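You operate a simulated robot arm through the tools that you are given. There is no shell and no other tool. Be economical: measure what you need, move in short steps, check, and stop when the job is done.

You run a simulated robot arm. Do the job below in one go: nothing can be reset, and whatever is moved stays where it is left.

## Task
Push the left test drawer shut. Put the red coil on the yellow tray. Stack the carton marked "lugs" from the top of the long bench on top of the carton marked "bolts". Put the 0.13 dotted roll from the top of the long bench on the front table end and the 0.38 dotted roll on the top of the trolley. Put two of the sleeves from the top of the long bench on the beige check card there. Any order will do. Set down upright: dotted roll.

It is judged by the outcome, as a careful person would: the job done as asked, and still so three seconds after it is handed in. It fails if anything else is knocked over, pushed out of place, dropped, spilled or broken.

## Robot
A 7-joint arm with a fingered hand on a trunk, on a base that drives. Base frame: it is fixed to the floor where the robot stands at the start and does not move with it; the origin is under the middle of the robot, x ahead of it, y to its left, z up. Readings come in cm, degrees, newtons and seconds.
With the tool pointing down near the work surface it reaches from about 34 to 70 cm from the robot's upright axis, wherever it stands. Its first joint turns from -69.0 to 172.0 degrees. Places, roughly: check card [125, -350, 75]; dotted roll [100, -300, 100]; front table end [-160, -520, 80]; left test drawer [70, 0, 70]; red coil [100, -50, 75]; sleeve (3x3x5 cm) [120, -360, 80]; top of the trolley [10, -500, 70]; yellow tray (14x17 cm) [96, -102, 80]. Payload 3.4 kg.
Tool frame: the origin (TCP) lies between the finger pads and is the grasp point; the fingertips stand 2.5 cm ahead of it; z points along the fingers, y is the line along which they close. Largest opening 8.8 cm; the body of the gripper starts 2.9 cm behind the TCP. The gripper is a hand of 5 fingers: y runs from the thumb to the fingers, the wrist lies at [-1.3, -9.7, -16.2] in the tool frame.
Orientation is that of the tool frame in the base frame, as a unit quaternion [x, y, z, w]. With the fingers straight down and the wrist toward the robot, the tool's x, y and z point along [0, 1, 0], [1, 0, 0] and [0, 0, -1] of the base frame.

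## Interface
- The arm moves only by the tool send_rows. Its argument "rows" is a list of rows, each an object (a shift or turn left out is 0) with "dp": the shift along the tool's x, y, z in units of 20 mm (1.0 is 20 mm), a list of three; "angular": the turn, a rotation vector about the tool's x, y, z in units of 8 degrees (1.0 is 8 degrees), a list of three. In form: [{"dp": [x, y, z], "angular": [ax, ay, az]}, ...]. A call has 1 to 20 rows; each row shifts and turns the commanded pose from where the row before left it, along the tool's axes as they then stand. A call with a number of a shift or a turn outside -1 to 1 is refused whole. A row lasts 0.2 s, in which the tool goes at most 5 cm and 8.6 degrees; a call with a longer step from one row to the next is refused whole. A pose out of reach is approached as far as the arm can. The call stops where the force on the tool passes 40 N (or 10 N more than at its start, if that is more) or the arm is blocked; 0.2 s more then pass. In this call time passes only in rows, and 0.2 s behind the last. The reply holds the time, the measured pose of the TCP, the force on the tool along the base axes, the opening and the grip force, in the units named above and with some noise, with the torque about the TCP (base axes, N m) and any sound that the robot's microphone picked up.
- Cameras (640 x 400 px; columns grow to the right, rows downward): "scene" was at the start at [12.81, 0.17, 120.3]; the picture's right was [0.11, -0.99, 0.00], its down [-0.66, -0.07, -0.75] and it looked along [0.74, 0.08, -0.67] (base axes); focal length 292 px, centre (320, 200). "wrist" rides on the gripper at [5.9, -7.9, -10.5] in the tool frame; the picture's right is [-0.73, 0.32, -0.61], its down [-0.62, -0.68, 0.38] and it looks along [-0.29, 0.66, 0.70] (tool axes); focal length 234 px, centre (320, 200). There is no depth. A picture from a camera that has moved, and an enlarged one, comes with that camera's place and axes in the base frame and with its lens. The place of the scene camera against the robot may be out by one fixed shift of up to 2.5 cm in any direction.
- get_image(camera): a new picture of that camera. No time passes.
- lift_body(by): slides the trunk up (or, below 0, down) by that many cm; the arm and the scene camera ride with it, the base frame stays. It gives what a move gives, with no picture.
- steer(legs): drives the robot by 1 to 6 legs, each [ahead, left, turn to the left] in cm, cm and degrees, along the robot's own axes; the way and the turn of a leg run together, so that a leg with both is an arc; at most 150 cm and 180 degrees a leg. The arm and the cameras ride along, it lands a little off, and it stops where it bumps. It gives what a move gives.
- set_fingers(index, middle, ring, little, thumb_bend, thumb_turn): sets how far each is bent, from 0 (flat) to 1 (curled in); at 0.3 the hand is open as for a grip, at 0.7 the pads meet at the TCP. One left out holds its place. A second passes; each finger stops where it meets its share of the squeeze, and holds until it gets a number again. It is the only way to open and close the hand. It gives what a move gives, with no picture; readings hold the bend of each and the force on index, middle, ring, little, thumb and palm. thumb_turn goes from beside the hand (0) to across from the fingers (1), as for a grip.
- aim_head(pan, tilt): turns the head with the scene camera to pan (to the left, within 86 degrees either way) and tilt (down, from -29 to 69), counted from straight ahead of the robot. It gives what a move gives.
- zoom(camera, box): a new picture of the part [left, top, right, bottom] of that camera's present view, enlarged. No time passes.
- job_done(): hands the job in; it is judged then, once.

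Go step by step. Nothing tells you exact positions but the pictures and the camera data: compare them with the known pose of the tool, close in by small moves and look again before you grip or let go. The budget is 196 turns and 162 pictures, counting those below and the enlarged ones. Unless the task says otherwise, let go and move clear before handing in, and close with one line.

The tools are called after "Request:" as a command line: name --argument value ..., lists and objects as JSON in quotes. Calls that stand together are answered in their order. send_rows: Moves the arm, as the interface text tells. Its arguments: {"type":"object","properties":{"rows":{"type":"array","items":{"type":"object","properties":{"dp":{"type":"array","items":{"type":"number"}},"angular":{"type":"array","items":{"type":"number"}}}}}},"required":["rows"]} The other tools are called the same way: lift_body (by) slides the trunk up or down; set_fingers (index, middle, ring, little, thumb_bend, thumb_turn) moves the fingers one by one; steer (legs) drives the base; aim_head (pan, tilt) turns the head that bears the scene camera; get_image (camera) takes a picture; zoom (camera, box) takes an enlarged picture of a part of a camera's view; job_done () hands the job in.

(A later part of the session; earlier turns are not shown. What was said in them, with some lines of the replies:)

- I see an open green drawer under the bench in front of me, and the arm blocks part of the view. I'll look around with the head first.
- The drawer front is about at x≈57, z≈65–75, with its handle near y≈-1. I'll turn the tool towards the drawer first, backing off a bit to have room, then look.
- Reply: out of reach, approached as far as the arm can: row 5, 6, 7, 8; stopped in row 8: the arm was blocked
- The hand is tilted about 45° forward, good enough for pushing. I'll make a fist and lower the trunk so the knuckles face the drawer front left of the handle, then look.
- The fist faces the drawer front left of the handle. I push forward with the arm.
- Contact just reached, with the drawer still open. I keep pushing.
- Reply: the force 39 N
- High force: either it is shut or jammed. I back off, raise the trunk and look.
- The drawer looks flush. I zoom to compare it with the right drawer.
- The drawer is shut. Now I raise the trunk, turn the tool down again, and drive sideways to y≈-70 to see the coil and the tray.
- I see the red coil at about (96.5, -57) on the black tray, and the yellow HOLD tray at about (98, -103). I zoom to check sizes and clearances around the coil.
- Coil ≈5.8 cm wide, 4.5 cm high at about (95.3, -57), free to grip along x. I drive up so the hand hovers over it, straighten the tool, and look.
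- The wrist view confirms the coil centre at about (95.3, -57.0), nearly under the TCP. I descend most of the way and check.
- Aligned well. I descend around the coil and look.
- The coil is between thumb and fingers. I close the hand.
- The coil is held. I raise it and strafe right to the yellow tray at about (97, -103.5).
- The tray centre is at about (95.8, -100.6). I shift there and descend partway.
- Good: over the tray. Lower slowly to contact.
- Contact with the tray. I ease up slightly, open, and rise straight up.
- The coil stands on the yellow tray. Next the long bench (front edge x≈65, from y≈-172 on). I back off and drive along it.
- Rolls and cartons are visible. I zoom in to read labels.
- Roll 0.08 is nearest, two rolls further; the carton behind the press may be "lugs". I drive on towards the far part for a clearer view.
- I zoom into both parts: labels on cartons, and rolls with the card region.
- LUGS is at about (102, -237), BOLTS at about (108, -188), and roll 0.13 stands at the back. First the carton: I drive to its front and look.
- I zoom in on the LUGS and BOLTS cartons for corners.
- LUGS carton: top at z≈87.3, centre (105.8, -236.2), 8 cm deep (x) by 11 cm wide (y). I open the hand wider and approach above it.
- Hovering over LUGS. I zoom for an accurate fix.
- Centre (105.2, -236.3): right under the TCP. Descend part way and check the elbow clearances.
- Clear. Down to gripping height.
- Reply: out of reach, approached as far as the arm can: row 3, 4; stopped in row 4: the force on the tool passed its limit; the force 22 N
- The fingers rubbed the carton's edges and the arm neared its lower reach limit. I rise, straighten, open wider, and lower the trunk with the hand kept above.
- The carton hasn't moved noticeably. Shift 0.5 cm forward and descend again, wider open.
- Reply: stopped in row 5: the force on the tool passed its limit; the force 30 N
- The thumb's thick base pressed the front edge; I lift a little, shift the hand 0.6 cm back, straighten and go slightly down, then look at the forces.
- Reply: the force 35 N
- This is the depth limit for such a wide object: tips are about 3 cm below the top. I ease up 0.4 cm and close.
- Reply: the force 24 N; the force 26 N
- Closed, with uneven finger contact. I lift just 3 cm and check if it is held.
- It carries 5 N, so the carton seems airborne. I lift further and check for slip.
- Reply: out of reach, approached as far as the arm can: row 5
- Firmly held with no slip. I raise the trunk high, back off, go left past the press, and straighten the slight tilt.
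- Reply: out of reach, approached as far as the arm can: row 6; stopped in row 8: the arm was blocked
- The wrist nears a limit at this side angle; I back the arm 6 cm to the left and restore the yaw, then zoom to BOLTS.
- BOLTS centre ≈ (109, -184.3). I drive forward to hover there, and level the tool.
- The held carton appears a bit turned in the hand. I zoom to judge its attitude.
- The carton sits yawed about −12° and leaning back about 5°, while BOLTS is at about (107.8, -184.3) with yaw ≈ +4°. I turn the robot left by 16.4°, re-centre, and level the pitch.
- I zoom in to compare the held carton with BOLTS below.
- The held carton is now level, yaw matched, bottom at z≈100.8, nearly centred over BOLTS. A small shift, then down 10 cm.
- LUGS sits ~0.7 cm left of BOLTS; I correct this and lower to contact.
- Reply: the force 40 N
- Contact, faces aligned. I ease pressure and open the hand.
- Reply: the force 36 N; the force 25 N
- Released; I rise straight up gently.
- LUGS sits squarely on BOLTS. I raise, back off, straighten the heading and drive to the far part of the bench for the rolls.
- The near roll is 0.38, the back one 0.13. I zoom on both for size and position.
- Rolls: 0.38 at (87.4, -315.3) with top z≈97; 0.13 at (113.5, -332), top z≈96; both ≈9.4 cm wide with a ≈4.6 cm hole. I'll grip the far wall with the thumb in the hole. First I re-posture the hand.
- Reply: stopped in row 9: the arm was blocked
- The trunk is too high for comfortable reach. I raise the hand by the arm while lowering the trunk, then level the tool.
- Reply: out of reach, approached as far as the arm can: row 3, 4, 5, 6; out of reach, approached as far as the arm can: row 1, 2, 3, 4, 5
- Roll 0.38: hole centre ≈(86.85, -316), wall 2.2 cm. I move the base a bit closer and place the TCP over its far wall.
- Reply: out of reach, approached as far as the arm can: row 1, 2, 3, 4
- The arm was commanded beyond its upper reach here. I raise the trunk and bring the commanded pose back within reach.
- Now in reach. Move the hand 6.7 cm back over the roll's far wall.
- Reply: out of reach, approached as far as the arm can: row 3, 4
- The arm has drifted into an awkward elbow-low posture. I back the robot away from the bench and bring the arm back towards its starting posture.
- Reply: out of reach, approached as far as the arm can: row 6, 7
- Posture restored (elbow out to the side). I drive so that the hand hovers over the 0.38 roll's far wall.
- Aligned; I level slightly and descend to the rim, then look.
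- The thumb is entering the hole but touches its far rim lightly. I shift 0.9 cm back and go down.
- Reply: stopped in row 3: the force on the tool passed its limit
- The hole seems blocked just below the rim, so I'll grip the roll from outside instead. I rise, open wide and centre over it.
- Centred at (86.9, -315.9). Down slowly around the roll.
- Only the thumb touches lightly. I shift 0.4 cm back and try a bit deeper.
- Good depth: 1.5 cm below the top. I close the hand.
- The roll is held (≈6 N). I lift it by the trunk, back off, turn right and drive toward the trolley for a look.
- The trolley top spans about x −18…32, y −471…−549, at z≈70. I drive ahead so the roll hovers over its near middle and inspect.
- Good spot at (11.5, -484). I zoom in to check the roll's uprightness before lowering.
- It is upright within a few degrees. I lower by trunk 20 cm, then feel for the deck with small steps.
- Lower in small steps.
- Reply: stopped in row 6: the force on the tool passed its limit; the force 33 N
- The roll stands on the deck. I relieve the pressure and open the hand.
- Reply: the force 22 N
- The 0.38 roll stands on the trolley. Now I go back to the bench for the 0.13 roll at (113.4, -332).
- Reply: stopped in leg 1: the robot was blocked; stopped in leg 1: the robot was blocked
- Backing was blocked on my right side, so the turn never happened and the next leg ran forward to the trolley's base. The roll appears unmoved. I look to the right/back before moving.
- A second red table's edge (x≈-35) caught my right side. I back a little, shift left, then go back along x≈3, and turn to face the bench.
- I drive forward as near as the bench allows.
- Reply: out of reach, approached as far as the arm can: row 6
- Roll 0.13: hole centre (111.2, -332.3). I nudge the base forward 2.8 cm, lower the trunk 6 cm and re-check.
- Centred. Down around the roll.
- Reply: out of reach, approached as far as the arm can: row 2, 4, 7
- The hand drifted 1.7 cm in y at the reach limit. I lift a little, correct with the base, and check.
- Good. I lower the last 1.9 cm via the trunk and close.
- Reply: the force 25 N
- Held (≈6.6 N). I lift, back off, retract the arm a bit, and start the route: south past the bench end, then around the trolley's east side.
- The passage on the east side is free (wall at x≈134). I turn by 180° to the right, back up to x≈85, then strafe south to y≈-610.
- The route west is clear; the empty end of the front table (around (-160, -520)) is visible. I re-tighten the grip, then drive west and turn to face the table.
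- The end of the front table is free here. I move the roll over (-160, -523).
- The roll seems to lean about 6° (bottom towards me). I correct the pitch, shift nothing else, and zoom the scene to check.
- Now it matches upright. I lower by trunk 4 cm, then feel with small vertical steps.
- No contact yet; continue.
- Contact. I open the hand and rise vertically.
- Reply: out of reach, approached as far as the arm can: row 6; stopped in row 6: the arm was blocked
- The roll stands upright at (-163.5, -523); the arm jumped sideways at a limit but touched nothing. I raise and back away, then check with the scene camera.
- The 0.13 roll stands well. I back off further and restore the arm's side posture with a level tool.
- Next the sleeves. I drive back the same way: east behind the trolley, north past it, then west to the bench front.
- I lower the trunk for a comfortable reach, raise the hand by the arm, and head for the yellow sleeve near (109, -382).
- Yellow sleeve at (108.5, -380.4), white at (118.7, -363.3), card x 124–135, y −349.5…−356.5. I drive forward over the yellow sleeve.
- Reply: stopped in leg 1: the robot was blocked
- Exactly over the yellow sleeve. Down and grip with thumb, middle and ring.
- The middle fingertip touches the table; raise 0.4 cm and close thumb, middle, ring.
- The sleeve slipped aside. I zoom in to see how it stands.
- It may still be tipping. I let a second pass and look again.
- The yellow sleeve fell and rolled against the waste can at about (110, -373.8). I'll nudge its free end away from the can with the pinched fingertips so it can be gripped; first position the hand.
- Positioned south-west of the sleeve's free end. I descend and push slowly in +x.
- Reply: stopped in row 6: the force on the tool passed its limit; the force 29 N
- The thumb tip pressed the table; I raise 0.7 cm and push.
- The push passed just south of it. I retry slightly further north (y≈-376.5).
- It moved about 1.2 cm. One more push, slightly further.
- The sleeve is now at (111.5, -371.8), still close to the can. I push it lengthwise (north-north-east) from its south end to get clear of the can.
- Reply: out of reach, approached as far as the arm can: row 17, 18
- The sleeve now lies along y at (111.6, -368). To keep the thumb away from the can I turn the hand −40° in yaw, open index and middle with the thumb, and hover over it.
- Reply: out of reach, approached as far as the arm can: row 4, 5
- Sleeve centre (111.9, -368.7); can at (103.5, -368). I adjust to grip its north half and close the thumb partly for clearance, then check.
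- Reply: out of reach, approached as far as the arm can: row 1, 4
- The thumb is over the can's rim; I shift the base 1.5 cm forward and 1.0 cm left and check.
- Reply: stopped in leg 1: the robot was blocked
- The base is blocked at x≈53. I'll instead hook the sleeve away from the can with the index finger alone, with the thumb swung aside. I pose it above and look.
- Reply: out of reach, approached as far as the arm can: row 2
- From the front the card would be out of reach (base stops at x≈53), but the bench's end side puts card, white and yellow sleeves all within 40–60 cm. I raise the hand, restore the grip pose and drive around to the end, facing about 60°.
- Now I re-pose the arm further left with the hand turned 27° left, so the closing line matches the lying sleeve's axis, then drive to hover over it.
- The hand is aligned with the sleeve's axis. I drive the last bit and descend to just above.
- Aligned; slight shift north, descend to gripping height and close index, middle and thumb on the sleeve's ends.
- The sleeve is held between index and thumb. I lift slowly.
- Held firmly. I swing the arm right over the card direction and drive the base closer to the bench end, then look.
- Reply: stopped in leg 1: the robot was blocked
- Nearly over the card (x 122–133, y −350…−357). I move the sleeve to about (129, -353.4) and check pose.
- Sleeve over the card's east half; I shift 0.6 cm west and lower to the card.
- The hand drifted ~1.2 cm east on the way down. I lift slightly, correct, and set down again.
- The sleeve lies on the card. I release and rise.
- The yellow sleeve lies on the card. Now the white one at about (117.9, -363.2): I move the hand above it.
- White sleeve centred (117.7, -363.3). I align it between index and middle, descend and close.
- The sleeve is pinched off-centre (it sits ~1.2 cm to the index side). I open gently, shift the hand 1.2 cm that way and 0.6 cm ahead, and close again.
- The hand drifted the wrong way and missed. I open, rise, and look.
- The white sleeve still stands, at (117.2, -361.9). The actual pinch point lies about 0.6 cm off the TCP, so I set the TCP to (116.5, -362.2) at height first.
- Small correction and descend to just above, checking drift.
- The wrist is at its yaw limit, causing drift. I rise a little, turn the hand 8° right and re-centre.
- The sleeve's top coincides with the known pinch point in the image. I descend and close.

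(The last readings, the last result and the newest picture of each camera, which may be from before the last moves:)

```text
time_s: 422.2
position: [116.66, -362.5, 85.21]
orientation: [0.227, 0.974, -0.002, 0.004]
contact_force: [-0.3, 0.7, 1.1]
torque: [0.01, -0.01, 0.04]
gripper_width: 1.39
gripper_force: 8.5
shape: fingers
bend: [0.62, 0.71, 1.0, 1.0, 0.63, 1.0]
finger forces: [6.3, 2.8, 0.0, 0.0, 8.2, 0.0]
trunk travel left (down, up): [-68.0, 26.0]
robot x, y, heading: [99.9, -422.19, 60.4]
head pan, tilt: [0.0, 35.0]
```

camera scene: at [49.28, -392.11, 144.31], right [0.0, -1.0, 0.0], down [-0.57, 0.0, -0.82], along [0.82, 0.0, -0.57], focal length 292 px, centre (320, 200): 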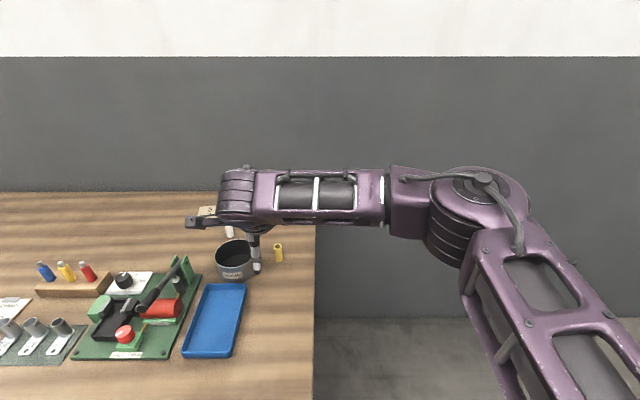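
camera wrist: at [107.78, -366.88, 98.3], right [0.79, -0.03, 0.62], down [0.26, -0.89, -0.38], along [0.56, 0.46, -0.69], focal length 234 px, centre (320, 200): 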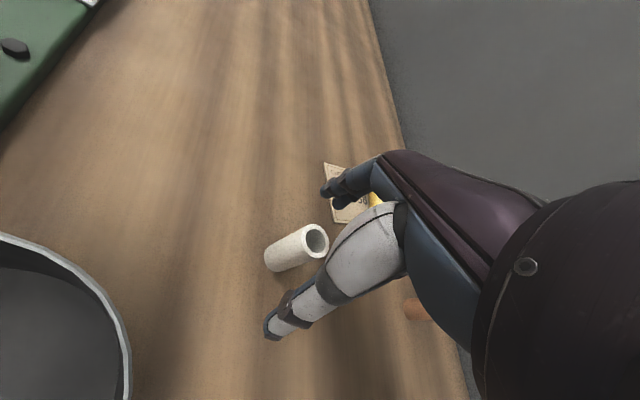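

Three-point grip established. I lift gently.

Request:
send_rows --rows '[{"dp": [0, 0, -0.3]}, {"dp": [0, 0, -0.4]}, {"dp": [0, 0, -0.6]}, {"dp": [0, 0, -0.8]}, {"dp": [0, 0, -1]}, {"dp": [0, 0, -1]}]'

```text
time_s: 423.6
position: [116.15, -362.54, 93.39]
orientation: [0.225, 0.974, -0.002, 0.002]
contact_force: [0.4, 0.8, -0.1]
torque: [0.04, -0.01, 0.02]
gripper_width: 1.38
gripper_force: 8.3
shape: fingers
bend: [0.62, 0.71, 1.0, 1.0, 0.63, 1.0]
finger forces: [6.1, 2.8, 0.0, 0.1, 8.3, 0.0]
trunk travel left (down, up): [-68.0, 26.0]
robot x, y, heading: [99.41, -422.61, 60.5]
head pan, tilt: [0.0, 35.0]
```

Held. I drive so the sleeve is over the card's west half at about (124.2, -353.6), and check with a picture.

Request:
steer --legs '[[11.0, -2.1, 0]]'

```text
time_s: 424.8
position: [123.46, -353.88, 93.54]
orientation: [0.225, 0.974, -0.001, 0.001]
contact_force: [-0.7, 0.0, 0.3]
torque: [-0.05, -0.01, 0.05]
gripper_width: 1.4
gripper_force: 8.6
shape: fingers
bend: [0.62, 0.71, 1.0, 1.0, 0.63, 1.0]
finger forces: [6.1, 2.8, 0.0, 0.0, 8.4, 0.0]
trunk travel left (down, up): [-68.0, 26.0]
robot x, y, heading: [106.81, -413.79, 60.5]
head pan, tilt: [0.0, 35.0]
```

Request:
get_image --camera "wrist"

```text
1 pictures are left
camera wrist: at [114.6, -358.38, 104.08], right [0.79, -0.03, 0.61], down [0.26, -0.89, -0.38], along [0.55, 0.46, -0.7], focal length 234 px, centre (320, 200)
```

wrist: 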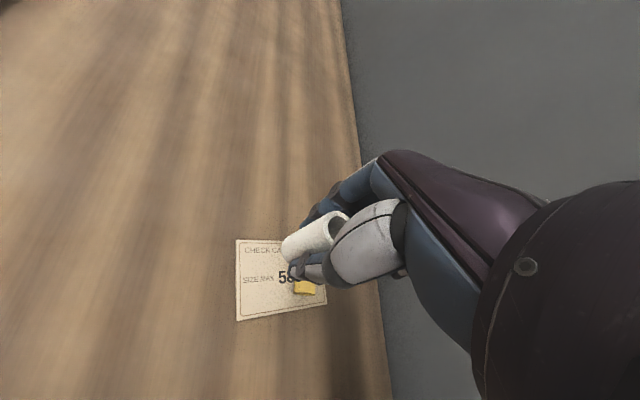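

The sleeve is upright over the card's west part at (123.9, -353.1), with the yellow one clear to the east. I lower it.

Request:
send_rows --rows '[{"dp": [0, 0, 1]}, {"dp": [0, 0, 1]}, {"dp": [0, 0, 1]}, {"dp": [0, 0, 0.6]}, {"dp": [0, 0, 0.2]}, {"dp": [0, 0, 0.1]}, {"dp": [0, 0, 0.1]}]'

```text
time_s: 426.4
position: [125.43, -353.72, 85.61]
orientation: [0.235, 0.972, 0.002, 0.01]
contact_force: [-0.1, -0.3, -0.8]
torque: [0.0, -0.03, -0.01]
gripper_width: 1.41
gripper_force: 8.8
shape: fingers
bend: [0.71, 0.71, 1.0, 1.0, 0.63, 1.0]
finger forces: [6.1, 2.7, 0.0, 0.1, 8.2, 0.1]
trunk travel left (down, up): [-68.0, 26.0]
robot x, y, heading: [107.15, -413.78, 60.5]
head pan, tilt: [0.0, 35.0]
```

It drifted 1.5 cm east on the way down; I lift a touch and shift the base back west.

Request:
send_rows --rows '[{"dp": [0, 0, -0.2]}]'

Request:
steer --legs '[[-0.6, 1.1, 0]]'

```text
time_s: 426.8
position: [125.41, -353.96, 85.82]
orientation: [0.235, 0.972, 0.001, 0.01]
contact_force: [0.1, 0.9, -0.5]
torque: [0.01, -0.01, -0.02]
gripper_width: 1.39
gripper_force: 8.5
shape: fingers
bend: [0.71, 0.71, 1.0, 1.0, 0.63, 1.0]
finger forces: [6.1, 2.7, 0.0, 0.1, 8.3, 0.0]
trunk travel left (down, up): [-68.0, 26.0]
robot x, y, heading: [106.93, -413.86, 60.2]
head pan, tilt: [0.0, 35.0]
```

```text
time_s: 427.6
position: [124.13, -354.05, 85.69]
orientation: [0.235, 0.972, 0.0, 0.01]
contact_force: [-0.5, -1.0, -0.2]
torque: [-0.02, 0.03, -0.03]
gripper_width: 1.38
gripper_force: 8.5
shape: fingers
bend: [0.71, 0.71, 1.0, 1.0, 0.63, 1.0]
finger forces: [6.1, 2.7, 0.1, 0.1, 8.3, 0.1]
trunk travel left (down, up): [-68.0, 26.0]
robot x, y, heading: [105.41, -413.98, 60.8]
head pan, tilt: [0.0, 35.0]
```

Good: sleeve over (124.7, -353.5). I lower by trunk to touch.

Request:
lift_body --by -0.5

```text
time_s: 428.1
position: [124.73, -354.05, 85.26]
orientation: [0.238, 0.971, 0.001, 0.013]
contact_force: [1.6, 0.9, 7.0]
torque: [-0.03, 0.0, 0.03]
gripper_width: 1.35
gripper_force: 9.6
shape: fingers
bend: [0.71, 0.71, 1.0, 1.0, 0.63, 1.0]
finger forces: [7.0, 4.2, 0.0, 0.0, 8.5, 0.0]
trunk travel left (down, up): [-67.5, 26.5]
robot x, y, heading: [105.65, -413.8, 60.6]
head pan, tilt: [0.0, 35.0]
```

Contact. I open gently and rise with the trunk so there's no sideways drift.

Request:
set_fingers --index 0.5 --middle 0.5 --thumb_bend 0.45

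Request:
set_fingers --index 0.35 --middle 0.4 --thumb_bend 0.3

Request:
lift_body --by 14

Request:
get_image --camera "wrist"

```text
time_s: 429.1
position: [124.62, -354.28, 85.08]
orientation: [0.238, 0.971, -0.001, 0.014]
contact_force: [-0.1, -0.5, 4.8]
torque: [0.09, -0.07, 0.02]
gripper_width: 4.66
gripper_force: 2.4
shape: fingers
bend: [0.5, 0.51, 1.0, 1.0, 0.45, 0.99]
finger forces: [0.0, 4.5, 0.0, 0.0, 0.0, 0.0]
trunk travel left (down, up): [-67.5, 26.5]
robot x, y, heading: [105.49, -413.96, 60.3]
head pan, tilt: [0.0, 35.0]
```

```text
time_s: 430.1
position: [124.71, -354.3, 85.03]
orientation: [0.237, 0.971, -0.001, 0.014]
contact_force: [-0.9, -1.5, 2.6]
torque: [0.05, -0.07, 0.01]
gripper_width: 7.87
gripper_force: 1.4
shape: fingers
bend: [0.35, 0.41, 1.0, 1.0, 0.3, 0.98]
finger forces: [0.0, 3.1, 0.1, 0.0, 0.0, 0.1]
trunk travel left (down, up): [-67.5, 26.5]
robot x, y, heading: [105.43, -413.97, 60.3]
head pan, tilt: [0.0, 35.0]
```

```text
time_s: 431.8
position: [124.77, -354.09, 99.01]
orientation: [0.238, 0.971, -0.001, 0.013]
contact_force: [-0.6, -0.5, 0.0]
torque: [0.0, -0.03, 0.02]
gripper_width: 7.95
gripper_force: 0.0
shape: fingers
bend: [0.35, 0.4, 1.0, 1.0, 0.3, 0.98]
finger forces: [0.0, 0.0, 0.0, 0.0, 0.1, 0.1]
trunk travel left (down, up): [-81.5, 12.5]
robot x, y, heading: [105.96, -413.76, 60.5]
head pan, tilt: [0.0, 35.0]
```

```text
0 pictures are left
camera wrist: at [115.55, -358.31, 109.39], right [0.78, -0.04, 0.63], down [0.25, -0.9, -0.37], along [0.58, 0.44, -0.69], focal length 234 px, centre (320, 200)
```

wrist: 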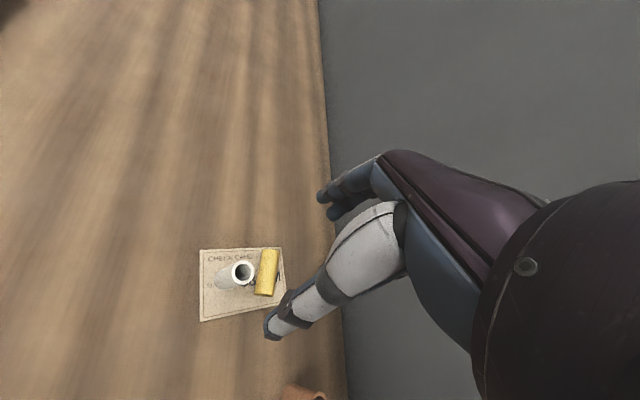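

Both sleeves are on the check card, the white one standing and the yellow one lying. I back clear of the bench before handing in.

Request:
steer --legs '[[-12, 0, 0]]'

Request:
job_done

```text
time_s: 433.0
position: [118.9, -364.52, 99.07]
orientation: [0.239, 0.971, -0.002, 0.013]
contact_force: [-0.3, 0.0, -0.3]
torque: [-0.01, -0.01, -0.03]
gripper_width: 7.91
gripper_force: 0.0
shape: fingers
bend: [0.35, 0.4, 1.0, 1.0, 0.3, 0.98]
finger forces: [0.0, 0.1, 0.1, 0.1, 0.0, 0.0]
trunk travel left (down, up): [-81.5, 12.5]
robot x, y, heading: [99.91, -424.23, 60.6]
head pan, tilt: [0.0, 35.0]
```

```text
The job is handed in.
```

The job is handed in with all six placements done: the left drawer is shut, the red coil is on the yellow tray, and "lugs" is stacked on "bolts". The 0.13 roll stands on the front table end, the 0.38 roll stands on the trolley, and the white and yellow sleeves are on the check card. The yellow sleeve tipped over and rolled against the waste can while I was picking it up, so it now lies on its side on the card. My hand brushed the can lightly while moving that sleeve, and the base bumped the trolley, a red table and the bench. I saw nothing out of place, though I did not check each of those afterwards.
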